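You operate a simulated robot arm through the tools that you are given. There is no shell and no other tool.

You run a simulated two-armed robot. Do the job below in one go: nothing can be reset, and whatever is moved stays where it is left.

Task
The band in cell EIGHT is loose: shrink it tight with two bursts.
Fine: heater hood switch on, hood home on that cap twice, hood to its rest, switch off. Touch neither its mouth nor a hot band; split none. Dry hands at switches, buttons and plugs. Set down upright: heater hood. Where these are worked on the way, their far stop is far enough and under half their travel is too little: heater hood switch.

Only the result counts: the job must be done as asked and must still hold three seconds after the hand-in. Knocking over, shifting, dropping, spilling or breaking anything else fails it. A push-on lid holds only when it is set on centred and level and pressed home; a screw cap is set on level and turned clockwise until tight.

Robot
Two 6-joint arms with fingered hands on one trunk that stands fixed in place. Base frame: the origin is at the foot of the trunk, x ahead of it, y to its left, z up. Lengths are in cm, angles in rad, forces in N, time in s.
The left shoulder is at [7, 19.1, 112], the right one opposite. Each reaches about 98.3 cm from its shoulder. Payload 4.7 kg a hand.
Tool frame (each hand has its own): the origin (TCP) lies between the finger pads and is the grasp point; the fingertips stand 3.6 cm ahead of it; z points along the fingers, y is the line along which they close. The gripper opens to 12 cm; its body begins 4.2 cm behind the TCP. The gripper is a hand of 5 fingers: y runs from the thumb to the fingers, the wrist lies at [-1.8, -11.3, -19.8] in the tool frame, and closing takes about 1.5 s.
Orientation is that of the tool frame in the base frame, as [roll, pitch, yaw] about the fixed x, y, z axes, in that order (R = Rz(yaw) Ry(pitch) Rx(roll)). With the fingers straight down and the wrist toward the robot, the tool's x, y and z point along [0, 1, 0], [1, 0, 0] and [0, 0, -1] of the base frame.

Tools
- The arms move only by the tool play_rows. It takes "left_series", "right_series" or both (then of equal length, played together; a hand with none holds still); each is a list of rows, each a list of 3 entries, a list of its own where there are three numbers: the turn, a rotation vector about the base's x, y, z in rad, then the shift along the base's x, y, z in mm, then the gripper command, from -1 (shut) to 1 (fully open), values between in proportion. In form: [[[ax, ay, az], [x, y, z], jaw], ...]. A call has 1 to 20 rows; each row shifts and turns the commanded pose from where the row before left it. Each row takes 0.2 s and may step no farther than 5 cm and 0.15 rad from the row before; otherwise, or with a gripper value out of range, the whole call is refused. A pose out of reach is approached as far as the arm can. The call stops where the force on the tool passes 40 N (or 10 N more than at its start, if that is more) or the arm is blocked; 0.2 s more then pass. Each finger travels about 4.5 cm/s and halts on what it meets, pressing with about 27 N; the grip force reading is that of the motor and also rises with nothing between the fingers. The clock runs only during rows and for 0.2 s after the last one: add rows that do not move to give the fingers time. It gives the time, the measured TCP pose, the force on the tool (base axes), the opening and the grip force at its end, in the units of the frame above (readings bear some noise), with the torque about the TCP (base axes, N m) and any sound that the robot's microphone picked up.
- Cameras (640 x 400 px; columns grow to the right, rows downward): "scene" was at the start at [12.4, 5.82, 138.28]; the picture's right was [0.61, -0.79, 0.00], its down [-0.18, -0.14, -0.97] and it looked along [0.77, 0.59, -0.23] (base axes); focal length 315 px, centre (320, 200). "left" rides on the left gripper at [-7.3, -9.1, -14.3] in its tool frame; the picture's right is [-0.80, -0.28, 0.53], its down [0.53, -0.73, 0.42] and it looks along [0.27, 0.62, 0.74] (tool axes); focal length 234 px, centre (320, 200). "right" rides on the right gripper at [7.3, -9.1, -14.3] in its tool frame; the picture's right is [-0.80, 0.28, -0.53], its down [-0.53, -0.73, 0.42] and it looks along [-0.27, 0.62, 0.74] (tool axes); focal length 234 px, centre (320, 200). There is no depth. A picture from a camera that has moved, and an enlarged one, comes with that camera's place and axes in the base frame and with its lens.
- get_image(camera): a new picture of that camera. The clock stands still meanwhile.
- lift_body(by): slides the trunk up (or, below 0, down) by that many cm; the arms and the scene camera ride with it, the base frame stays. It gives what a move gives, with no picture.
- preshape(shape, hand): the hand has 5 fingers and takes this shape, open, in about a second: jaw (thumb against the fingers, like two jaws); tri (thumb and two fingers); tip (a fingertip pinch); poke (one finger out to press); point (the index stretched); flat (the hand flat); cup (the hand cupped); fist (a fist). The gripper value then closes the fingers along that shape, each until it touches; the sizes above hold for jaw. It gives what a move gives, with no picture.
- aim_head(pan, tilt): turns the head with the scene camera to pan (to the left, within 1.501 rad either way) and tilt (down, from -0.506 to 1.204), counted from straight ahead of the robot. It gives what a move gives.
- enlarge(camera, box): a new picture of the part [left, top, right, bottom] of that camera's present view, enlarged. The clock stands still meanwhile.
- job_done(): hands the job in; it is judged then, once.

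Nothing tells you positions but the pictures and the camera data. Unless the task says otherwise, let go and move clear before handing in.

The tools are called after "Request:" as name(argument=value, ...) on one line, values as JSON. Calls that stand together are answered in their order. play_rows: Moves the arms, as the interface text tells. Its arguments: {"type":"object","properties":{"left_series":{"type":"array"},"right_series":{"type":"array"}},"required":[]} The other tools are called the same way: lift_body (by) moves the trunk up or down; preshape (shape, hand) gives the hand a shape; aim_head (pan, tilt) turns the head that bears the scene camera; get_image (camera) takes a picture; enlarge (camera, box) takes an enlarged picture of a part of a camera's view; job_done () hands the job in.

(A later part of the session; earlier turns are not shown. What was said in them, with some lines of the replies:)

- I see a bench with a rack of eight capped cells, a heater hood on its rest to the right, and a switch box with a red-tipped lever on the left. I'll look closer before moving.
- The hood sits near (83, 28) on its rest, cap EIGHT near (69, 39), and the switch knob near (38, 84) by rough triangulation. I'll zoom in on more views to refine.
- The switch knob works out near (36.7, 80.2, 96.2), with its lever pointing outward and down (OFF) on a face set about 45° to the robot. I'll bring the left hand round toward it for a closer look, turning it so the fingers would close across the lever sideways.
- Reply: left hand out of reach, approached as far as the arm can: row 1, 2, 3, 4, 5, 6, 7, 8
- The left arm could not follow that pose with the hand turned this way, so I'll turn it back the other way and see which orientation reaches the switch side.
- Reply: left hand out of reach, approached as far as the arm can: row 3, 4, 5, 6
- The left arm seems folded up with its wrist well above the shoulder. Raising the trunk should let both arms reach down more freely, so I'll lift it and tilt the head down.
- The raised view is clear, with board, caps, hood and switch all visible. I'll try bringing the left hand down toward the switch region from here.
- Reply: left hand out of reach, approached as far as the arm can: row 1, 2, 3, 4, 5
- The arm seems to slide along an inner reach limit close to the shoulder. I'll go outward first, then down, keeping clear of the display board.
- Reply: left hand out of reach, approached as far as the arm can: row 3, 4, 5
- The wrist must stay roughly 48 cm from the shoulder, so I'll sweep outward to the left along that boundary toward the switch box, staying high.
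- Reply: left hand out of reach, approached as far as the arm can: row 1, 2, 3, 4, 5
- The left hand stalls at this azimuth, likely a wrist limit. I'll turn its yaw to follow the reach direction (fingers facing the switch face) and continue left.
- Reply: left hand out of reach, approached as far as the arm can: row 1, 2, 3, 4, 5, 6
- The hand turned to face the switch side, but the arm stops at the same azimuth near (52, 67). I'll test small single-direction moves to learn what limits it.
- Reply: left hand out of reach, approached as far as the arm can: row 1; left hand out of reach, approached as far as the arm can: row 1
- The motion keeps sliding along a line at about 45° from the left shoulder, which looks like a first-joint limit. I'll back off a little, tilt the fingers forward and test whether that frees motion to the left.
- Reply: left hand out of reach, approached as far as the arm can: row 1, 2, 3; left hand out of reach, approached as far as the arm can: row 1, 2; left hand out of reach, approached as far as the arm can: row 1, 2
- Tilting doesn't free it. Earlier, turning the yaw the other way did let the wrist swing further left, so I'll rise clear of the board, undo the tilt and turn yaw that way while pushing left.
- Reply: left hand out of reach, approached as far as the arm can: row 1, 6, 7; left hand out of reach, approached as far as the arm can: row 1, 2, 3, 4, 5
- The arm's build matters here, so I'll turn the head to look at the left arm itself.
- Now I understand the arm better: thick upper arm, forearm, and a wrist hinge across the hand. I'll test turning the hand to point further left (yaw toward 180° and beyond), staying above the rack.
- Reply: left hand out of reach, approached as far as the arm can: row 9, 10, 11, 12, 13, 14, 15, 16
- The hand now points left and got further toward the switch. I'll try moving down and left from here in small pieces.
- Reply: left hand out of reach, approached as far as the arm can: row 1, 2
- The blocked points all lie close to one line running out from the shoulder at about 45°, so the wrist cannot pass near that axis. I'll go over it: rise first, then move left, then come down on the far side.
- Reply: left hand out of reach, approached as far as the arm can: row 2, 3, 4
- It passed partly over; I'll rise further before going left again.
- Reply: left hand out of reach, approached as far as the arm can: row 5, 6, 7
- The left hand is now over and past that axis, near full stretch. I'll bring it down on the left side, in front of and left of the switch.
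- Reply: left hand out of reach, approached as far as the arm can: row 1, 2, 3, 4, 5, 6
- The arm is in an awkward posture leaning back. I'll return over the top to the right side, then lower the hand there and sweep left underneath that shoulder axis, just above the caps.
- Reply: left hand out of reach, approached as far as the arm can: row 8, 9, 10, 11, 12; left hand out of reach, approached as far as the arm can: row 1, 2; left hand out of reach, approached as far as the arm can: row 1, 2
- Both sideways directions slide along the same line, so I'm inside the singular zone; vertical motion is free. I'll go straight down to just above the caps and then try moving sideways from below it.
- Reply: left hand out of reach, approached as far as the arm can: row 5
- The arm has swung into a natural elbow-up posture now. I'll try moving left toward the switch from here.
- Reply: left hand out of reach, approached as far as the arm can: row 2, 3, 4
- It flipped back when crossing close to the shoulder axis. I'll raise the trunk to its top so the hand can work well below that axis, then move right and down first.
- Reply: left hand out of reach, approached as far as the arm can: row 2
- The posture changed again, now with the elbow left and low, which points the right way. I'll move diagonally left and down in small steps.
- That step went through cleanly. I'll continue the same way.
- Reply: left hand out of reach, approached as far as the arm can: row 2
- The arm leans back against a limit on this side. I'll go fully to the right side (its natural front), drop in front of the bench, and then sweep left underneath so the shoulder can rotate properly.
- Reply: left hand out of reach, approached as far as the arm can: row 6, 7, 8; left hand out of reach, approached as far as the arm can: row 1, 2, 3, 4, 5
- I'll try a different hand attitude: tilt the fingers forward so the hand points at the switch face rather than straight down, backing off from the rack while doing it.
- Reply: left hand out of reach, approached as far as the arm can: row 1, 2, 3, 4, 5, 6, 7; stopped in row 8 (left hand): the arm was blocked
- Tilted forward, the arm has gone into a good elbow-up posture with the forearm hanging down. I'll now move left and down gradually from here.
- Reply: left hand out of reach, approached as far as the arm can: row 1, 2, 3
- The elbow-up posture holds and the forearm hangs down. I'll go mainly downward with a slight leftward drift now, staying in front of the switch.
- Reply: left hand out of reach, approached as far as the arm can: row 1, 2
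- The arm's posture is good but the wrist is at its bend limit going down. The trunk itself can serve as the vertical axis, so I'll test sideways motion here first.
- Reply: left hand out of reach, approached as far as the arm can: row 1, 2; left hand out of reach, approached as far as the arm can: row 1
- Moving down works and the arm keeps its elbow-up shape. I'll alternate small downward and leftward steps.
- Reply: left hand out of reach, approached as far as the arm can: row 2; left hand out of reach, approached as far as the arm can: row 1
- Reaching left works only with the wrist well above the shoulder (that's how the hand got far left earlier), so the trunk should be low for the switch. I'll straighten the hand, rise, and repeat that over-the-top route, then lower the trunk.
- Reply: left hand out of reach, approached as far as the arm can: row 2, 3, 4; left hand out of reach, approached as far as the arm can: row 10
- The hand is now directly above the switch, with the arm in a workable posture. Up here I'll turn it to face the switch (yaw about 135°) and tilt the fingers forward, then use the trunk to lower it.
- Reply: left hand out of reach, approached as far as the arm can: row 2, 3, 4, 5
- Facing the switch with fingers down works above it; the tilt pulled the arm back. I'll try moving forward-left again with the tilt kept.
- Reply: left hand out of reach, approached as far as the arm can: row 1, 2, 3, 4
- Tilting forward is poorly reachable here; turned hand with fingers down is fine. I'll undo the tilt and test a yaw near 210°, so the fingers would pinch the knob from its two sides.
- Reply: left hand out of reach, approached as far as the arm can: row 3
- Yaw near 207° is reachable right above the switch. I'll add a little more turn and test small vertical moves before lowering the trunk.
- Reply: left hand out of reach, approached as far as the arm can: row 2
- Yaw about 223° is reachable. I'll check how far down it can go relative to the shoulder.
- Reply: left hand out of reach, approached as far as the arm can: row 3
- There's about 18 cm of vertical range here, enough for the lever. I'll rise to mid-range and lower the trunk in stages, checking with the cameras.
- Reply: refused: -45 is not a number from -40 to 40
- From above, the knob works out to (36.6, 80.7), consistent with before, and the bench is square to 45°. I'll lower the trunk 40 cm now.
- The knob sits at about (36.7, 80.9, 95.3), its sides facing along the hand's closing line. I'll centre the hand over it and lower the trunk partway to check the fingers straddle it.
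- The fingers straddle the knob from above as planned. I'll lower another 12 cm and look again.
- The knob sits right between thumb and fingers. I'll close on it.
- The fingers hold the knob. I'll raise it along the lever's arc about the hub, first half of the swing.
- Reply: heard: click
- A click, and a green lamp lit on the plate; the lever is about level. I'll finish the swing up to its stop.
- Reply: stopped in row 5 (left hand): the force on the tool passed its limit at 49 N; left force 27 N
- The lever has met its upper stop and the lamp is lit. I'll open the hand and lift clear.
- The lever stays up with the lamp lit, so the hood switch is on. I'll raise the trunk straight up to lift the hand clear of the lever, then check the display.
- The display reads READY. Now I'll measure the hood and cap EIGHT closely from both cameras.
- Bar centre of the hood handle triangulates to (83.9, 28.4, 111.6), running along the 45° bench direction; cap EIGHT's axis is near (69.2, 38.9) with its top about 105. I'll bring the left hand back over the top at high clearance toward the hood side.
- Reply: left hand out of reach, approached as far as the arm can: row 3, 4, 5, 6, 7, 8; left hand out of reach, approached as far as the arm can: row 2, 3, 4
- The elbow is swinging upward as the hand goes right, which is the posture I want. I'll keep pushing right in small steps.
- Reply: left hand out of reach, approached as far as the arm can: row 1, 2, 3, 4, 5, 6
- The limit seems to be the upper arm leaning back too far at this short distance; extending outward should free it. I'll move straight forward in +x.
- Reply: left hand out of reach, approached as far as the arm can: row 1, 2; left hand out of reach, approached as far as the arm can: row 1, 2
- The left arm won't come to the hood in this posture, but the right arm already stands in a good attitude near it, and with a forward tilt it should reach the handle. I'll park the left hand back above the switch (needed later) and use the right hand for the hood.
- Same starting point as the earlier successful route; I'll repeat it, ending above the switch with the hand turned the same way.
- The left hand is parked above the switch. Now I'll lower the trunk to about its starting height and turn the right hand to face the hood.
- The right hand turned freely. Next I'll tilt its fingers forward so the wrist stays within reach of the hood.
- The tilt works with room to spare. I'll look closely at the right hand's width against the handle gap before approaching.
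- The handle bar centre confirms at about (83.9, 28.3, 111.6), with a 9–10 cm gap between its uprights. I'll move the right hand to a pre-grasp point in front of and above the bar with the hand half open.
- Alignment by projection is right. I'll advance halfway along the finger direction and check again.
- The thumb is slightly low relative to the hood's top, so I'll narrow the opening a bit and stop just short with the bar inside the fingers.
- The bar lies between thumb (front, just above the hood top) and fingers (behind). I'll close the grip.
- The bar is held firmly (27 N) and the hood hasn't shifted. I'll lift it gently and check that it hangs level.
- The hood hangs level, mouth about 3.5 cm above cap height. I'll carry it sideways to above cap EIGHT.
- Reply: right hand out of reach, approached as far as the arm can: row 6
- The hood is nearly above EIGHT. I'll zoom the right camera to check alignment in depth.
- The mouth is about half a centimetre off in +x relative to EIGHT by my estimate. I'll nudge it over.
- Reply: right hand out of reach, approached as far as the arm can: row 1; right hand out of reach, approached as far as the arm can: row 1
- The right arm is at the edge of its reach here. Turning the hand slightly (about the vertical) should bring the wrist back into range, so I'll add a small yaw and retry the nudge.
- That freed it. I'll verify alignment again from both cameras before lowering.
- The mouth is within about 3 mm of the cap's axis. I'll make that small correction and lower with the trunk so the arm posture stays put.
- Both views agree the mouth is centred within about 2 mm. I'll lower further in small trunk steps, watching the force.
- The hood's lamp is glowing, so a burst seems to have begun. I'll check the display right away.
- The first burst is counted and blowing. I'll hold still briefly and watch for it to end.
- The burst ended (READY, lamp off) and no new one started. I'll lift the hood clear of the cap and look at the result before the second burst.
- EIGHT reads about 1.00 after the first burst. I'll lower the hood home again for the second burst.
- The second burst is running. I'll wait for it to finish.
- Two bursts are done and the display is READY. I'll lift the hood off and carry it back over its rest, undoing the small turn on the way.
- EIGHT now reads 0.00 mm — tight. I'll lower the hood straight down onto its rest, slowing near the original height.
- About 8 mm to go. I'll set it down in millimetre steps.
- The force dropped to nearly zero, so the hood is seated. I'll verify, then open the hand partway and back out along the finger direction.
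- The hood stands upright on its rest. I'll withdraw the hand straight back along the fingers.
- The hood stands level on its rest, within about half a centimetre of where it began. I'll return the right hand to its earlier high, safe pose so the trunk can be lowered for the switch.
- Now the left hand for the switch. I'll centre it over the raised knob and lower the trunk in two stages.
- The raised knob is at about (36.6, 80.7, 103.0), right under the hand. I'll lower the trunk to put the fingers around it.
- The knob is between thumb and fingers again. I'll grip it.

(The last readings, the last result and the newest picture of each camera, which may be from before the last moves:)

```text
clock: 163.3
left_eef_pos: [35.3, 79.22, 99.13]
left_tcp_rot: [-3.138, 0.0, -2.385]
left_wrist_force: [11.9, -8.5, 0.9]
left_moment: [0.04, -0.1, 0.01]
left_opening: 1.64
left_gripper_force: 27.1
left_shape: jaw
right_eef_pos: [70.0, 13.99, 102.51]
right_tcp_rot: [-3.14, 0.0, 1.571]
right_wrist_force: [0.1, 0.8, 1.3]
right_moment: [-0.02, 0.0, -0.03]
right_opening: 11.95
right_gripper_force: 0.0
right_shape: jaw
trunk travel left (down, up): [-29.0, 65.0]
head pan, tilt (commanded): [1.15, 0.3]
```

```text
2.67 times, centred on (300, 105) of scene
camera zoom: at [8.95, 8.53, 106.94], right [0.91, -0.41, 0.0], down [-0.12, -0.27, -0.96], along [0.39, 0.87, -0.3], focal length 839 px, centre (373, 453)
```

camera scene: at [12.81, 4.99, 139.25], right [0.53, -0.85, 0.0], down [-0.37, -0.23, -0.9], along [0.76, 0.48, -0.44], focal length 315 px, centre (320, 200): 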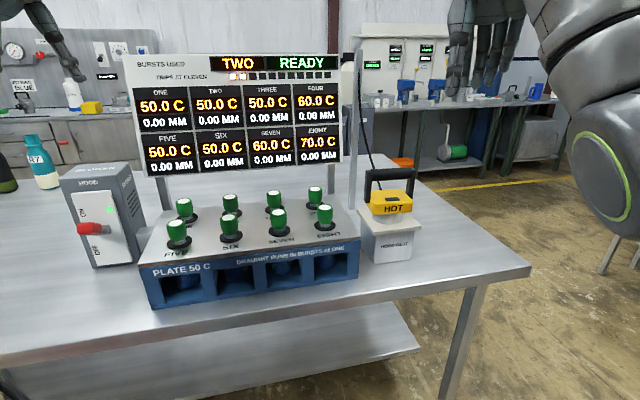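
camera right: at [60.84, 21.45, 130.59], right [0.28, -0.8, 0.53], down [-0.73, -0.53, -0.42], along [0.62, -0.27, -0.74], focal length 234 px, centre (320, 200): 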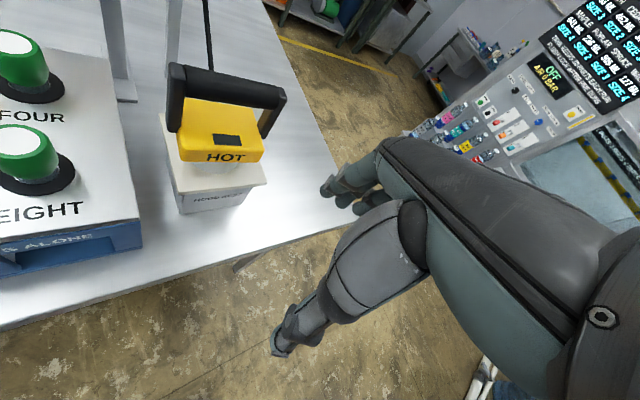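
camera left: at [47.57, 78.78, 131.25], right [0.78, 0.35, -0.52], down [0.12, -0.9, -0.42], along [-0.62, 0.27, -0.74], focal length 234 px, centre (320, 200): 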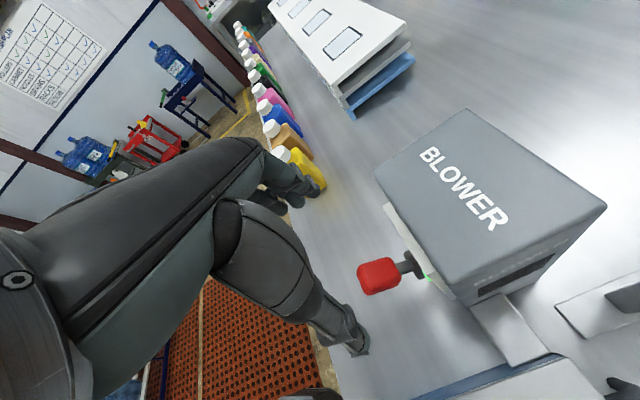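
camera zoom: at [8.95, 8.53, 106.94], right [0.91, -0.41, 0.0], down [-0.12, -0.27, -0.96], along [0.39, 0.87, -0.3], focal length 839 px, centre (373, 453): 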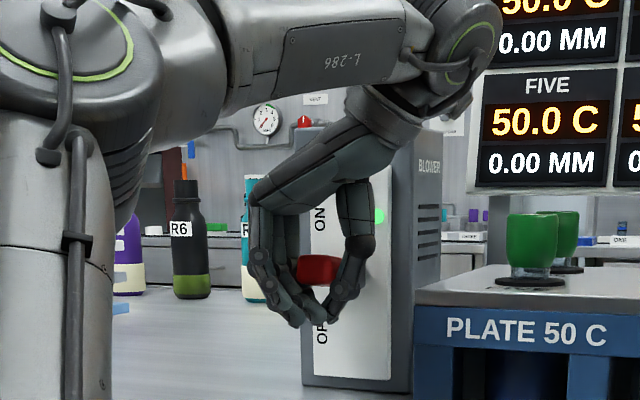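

The lever is level; I'll continue down to the OFF stop.

Request:
play_rows(left_series=[[[0, 0, 0], [0.7, 0.7, -7.5], -1], [[0, 0, 0], [1, 1, -7.5], -1], [[0, 0, 0], [2, 2, -7], -1], [[0, 0, 0], [2.5, 2.5, -7], -1], [[0, 0, 0], [3, 3, -6.3], -1], [[0, 0, 0], [3, 3, -6], -1], [[0, 0, 0], [0, 0, 0], -1]])

Request:
enlarge(camera="scene", box=[230, 30, 370, 180])

Request:
get_image(camera="scene")

```text
clock: 164.9
left_eef_pos: [36.42, 80.48, 95.0]
left_tcp_rot: [-3.138, 0.0, -2.383]
left_wrist_force: [6.3, -12.1, -2.2]
left_moment: [0.11, 0.04, -0.09]
left_opening: 1.54
left_gripper_force: 26.9
left_shape: jaw
right_eef_pos: [70.06, 14.01, 102.65]
right_tcp_rot: [-3.139, 0.002, 1.57]
right_wrist_force: [-1.0, 0.5, 1.0]
right_moment: [0.0, 0.04, 0.01]
right_opening: 11.95
right_gripper_force: 0.1
right_shape: jaw
trunk travel left (down, up): [-29.0, 65.0]
head pan, tilt (commanded): [1.15, 0.3]
heard: click
```

```text
2.67 times, centred on (300, 105) of scene
camera zoom: at [8.9, 8.55, 106.95], right [0.91, -0.41, 0.0], down [-0.12, -0.27, -0.96], along [0.39, 0.87, -0.3], focal length 839 px, centre (373, 453)
```

zoom: 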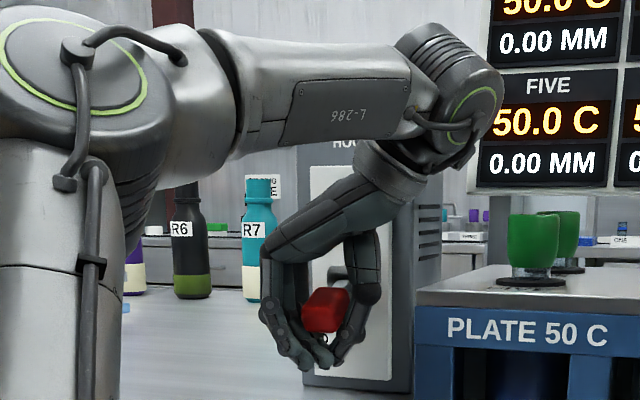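

```text
taken
camera scene: at [8.9, 8.55, 106.95], right [0.91, -0.41, 0.0], down [-0.12, -0.27, -0.96], along [0.39, 0.87, -0.3], focal length 315 px, centre (320, 200)
```

scene: 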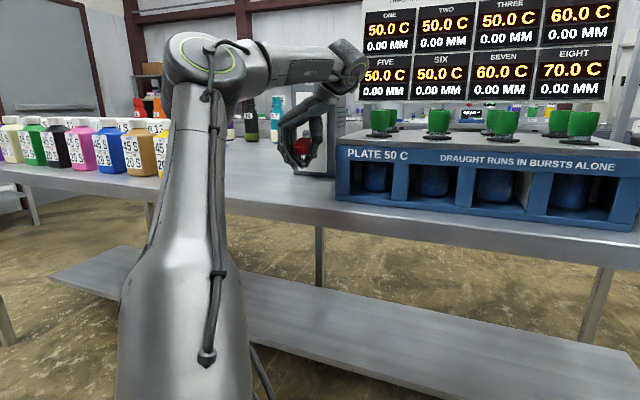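

A click, and the lever is down. I'll press slightly further to be sure of the stop, then open the hand.

Request:
play_rows(left_series=[[[0, 0, 0], [1.5, 1.5, -4], -1], [[0, 0, 0], [0, 0, 0], -1]])

Request:
play_rows(left_series=[[[0, 0, 0], [0, 0, 0], 0], [[0, 0, 0], [0, 0, 0], 0.5], [[0, 0, 0], [0, 0, 0], 1], [[0, 0, 0], [0, 0, 0], 1], [[0, 0, 0], [0, 0, 0], 1], [[0, 0, 0], [0, 0, 0], 1], [[0, 0, 0], [0, 0, 0], 1], [[0, 0, 0], [0, 0, 0], 1]])

Request:
enlarge(camera="scene", box=[230, 50, 370, 200])

Request:
get_image(camera="left")

```text
clock: 165.5
left_eef_pos: [36.51, 80.68, 94.68]
left_tcp_rot: [-3.138, 0.002, -2.386]
left_wrist_force: [7.2, -9.2, -1.9]
left_moment: [0.1, -0.02, -0.06]
left_opening: 1.53
left_gripper_force: 27.0
left_shape: jaw
right_eef_pos: [70.13, 14.03, 102.47]
right_tcp_rot: [-3.139, -0.001, 1.572]
right_wrist_force: [0.5, -0.7, -0.5]
right_moment: [-0.01, 0.03, 0.01]
right_opening: 11.95
right_gripper_force: 0.1
right_shape: jaw
trunk travel left (down, up): [-29.0, 65.0]
head pan, tilt (commanded): [1.15, 0.3]
```

```text
clock: 167.3
left_eef_pos: [36.38, 80.8, 94.65]
left_tcp_rot: [-3.137, 0.0, -2.385]
left_wrist_force: [0.0, -0.2, -0.5]
left_moment: [0.02, -0.04, 0.01]
left_opening: 11.95
left_gripper_force: 0.1
left_shape: jaw
right_eef_pos: [69.91, 14.27, 102.58]
right_tcp_rot: [-3.141, 0.001, 1.571]
right_wrist_force: [0.7, 0.2, 0.7]
right_moment: [-0.01, 0.02, 0.02]
right_opening: 11.97
right_gripper_force: 0.1
right_shape: jaw
trunk travel left (down, up): [-29.0, 65.0]
head pan, tilt (commanded): [1.15, 0.3]
```

```text
2.67 times, centred on (300, 125) of scene
camera zoom: at [8.81, 8.66, 106.95], right [0.91, -0.41, 0.0], down [-0.12, -0.27, -0.96], along [0.39, 0.87, -0.3], focal length 839 px, centre (373, 400)
```

zoom: 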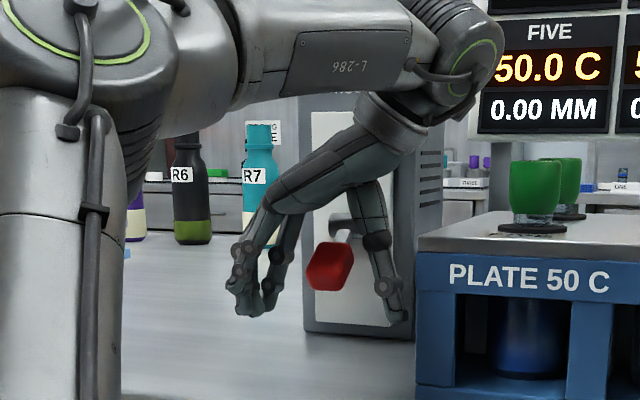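

```text
taken
camera left: at [47.94, 79.17, 108.83], right [0.78, 0.35, -0.52], down [0.12, -0.9, -0.42], along [-0.62, 0.27, -0.74], focal length 234 px, centre (320, 200)
```

left: 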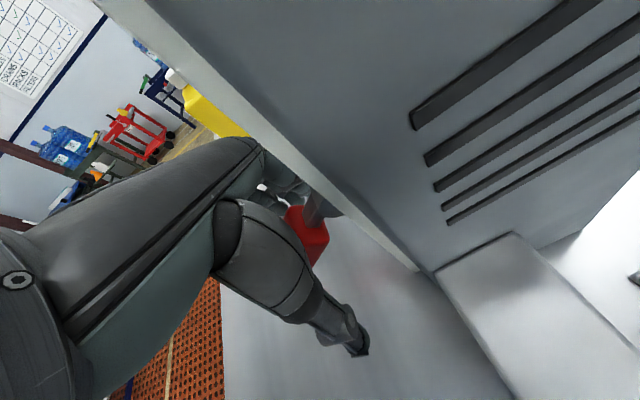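

The lever rests at OFF. I'll back the hand off a little from the plate, raise it with the trunk, and check lamp and display.

Request:
play_rows(left_series=[[[0, 0, 0], [-3, -3, 0], 1], [[0, 0, 0], [-2, -2, 5], 1], [[0, 0, 0], [0, 0, 0], 1]])

Request:
lift_body(by=35)

Request:
aim_head(pan=0.8, tilt=0.45)

Request:
get_image(camera="scene")

Request:
enlarge(camera="scene", box=[120, 20, 460, 280])

Request:
enlarge(camera="right", box=[0, 100, 340, 320])

```text
clock: 168.1
left_eef_pos: [35.91, 80.29, 94.97]
left_tcp_rot: [-3.136, 0.002, -2.383]
left_wrist_force: [0.3, -0.3, -0.4]
left_moment: [-0.01, 0.01, 0.01]
left_opening: 11.96
left_gripper_force: 0.0
left_shape: jaw
right_eef_pos: [69.92, 14.1, 102.64]
right_tcp_rot: [-3.141, 0.0, 1.57]
right_wrist_force: [-0.9, 0.0, 0.0]
right_moment: [-0.02, 0.03, -0.04]
right_opening: 11.95
right_gripper_force: 0.1
right_shape: jaw
trunk travel left (down, up): [-29.0, 65.0]
head pan, tilt (commanded): [1.15, 0.3]
```

```text
clock: 171.6
left_eef_pos: [35.93, 80.3, 130.08]
left_tcp_rot: [-3.137, 0.0, -2.384]
left_wrist_force: [0.8, 0.4, 0.4]
left_moment: [0.0, 0.05, 0.04]
left_opening: 11.97
left_gripper_force: 0.1
left_shape: jaw
right_eef_pos: [69.93, 14.21, 137.55]
right_tcp_rot: [-3.141, 0.001, 1.572]
right_wrist_force: [-0.2, 0.4, 0.0]
right_moment: [0.01, -0.01, 0.01]
right_opening: 11.97
right_gripper_force: 0.0
right_shape: jaw
trunk travel left (down, up): [-64.0, 30.0]
head pan, tilt (commanded): [1.15, 0.3]
```

```text
clock: 172.4
left_eef_pos: [35.92, 80.31, 130.05]
left_tcp_rot: [-3.136, 0.0, -2.384]
left_wrist_force: [-0.3, -1.0, -0.1]
left_moment: [0.0, -0.01, -0.01]
left_opening: 11.97
left_gripper_force: 0.1
left_shape: jaw
right_eef_pos: [70.02, 14.13, 137.77]
right_tcp_rot: [3.141, 0.0, 1.57]
right_wrist_force: [0.4, 0.4, 0.4]
right_moment: [-0.01, 0.01, -0.01]
right_opening: 11.97
right_gripper_force: 0.0
right_shape: jaw
trunk travel left (down, up): [-64.0, 30.0]
head pan, tilt (commanded): [0.799, 0.45]
```

```text
taken
camera scene: at [11.4, 6.73, 140.56], right [0.72, -0.7, 0.0], down [-0.3, -0.31, -0.9], along [0.63, 0.65, -0.44], focal length 315 px, centre (320, 200)
```

scene: 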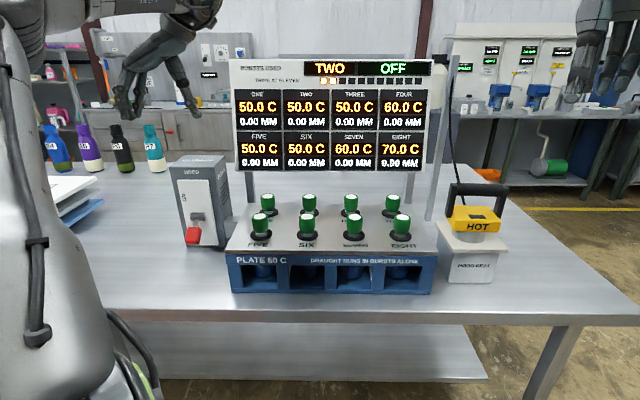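

```text
1.54 times, centred on (290, 150) of scene
camera zoom: at [11.4, 6.73, 140.56], right [0.72, -0.7, 0.0], down [-0.3, -0.31, -0.9], along [0.63, 0.65, -0.44], focal length 484 px, centre (366, 277)
```

zoom: 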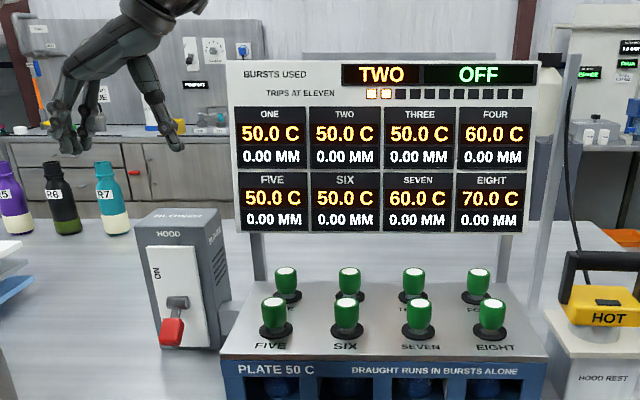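

```text
1.82 times, centred on (170, 210) of right
camera zoom: at [60.84, 21.45, 151.9], right [0.28, -0.8, 0.53], down [-0.73, -0.53, -0.42], along [0.62, -0.27, -0.74], focal length 426 px, centre (593, 182)
```

zoom: 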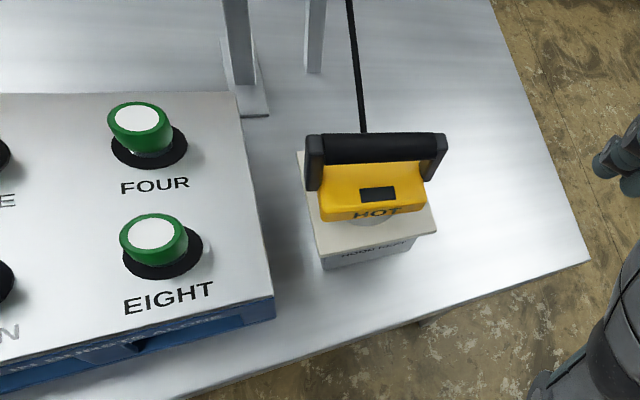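

The display shows OFF with two bursts used and EIGHT at 0.00 mm. I'll check the hood's seat on its rest more closely before finishing.

Request:
enlarge(camera="right", box=[140, 150, 260, 260])

Request:
enlarge(camera="scene", box=[420, 160, 530, 300])

```text
3.64 times, centred on (200, 205) of right
camera zoom: at [60.84, 21.45, 151.9], right [0.28, -0.8, 0.53], down [-0.73, -0.53, -0.42], along [0.62, -0.27, -0.74], focal length 852 px, centre (756, 182)
```

zoom: 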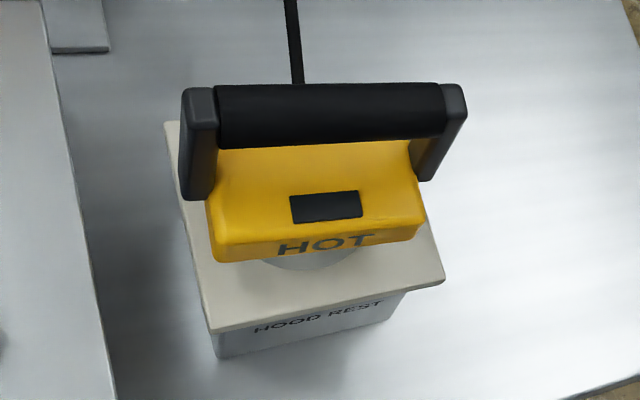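

```text
2.86 times, centred on (475, 230) of scene
camera zoom: at [11.4, 6.73, 140.56], right [0.72, -0.7, 0.0], down [-0.3, -0.31, -0.9], along [0.63, 0.65, -0.44], focal length 899 px, centre (-123, 114)
```

zoom: 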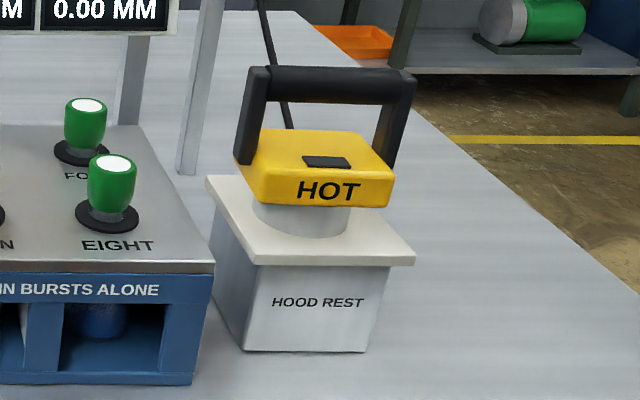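

The hood's mouth centre matches the rest plate's centre to within a few millimetres and it stands level. The switch is off, the band on EIGHT reads 0.00 mm after exactly two bursts, and both hands are empty and clear, so I'll hand the job in.

Request:
job_done()

```text
The job is handed in.
```

The band in cell EIGHT is tight. After exactly two bursts the display reads 0.00 mm for it (it started at 1.20 mm), with EIGHT at 70 °C and FOUR and SEVEN at 60 °C.

- **Switch:** The hood switch was turned on before the bursts and is now off. The lever is down, the lamp is out and the display shows OFF.
- **Bursts:** The hood was lowered onto EIGHT twice, and the board counted one burst each time. The wrist force showed nothing but the hood's weight, so it never pressed on the cap.
- **Hood:** It stands level and upright on its rest, about half a centimetre to one centimetre left of where it began. I left it there rather than pick it up again.
- **Other bands:** All the others still read 0.00 mm, and I saw nothing else on the bench moved or knocked over.

Both hands are empty and clear. The job is handed in, but no verdict has come back yet.
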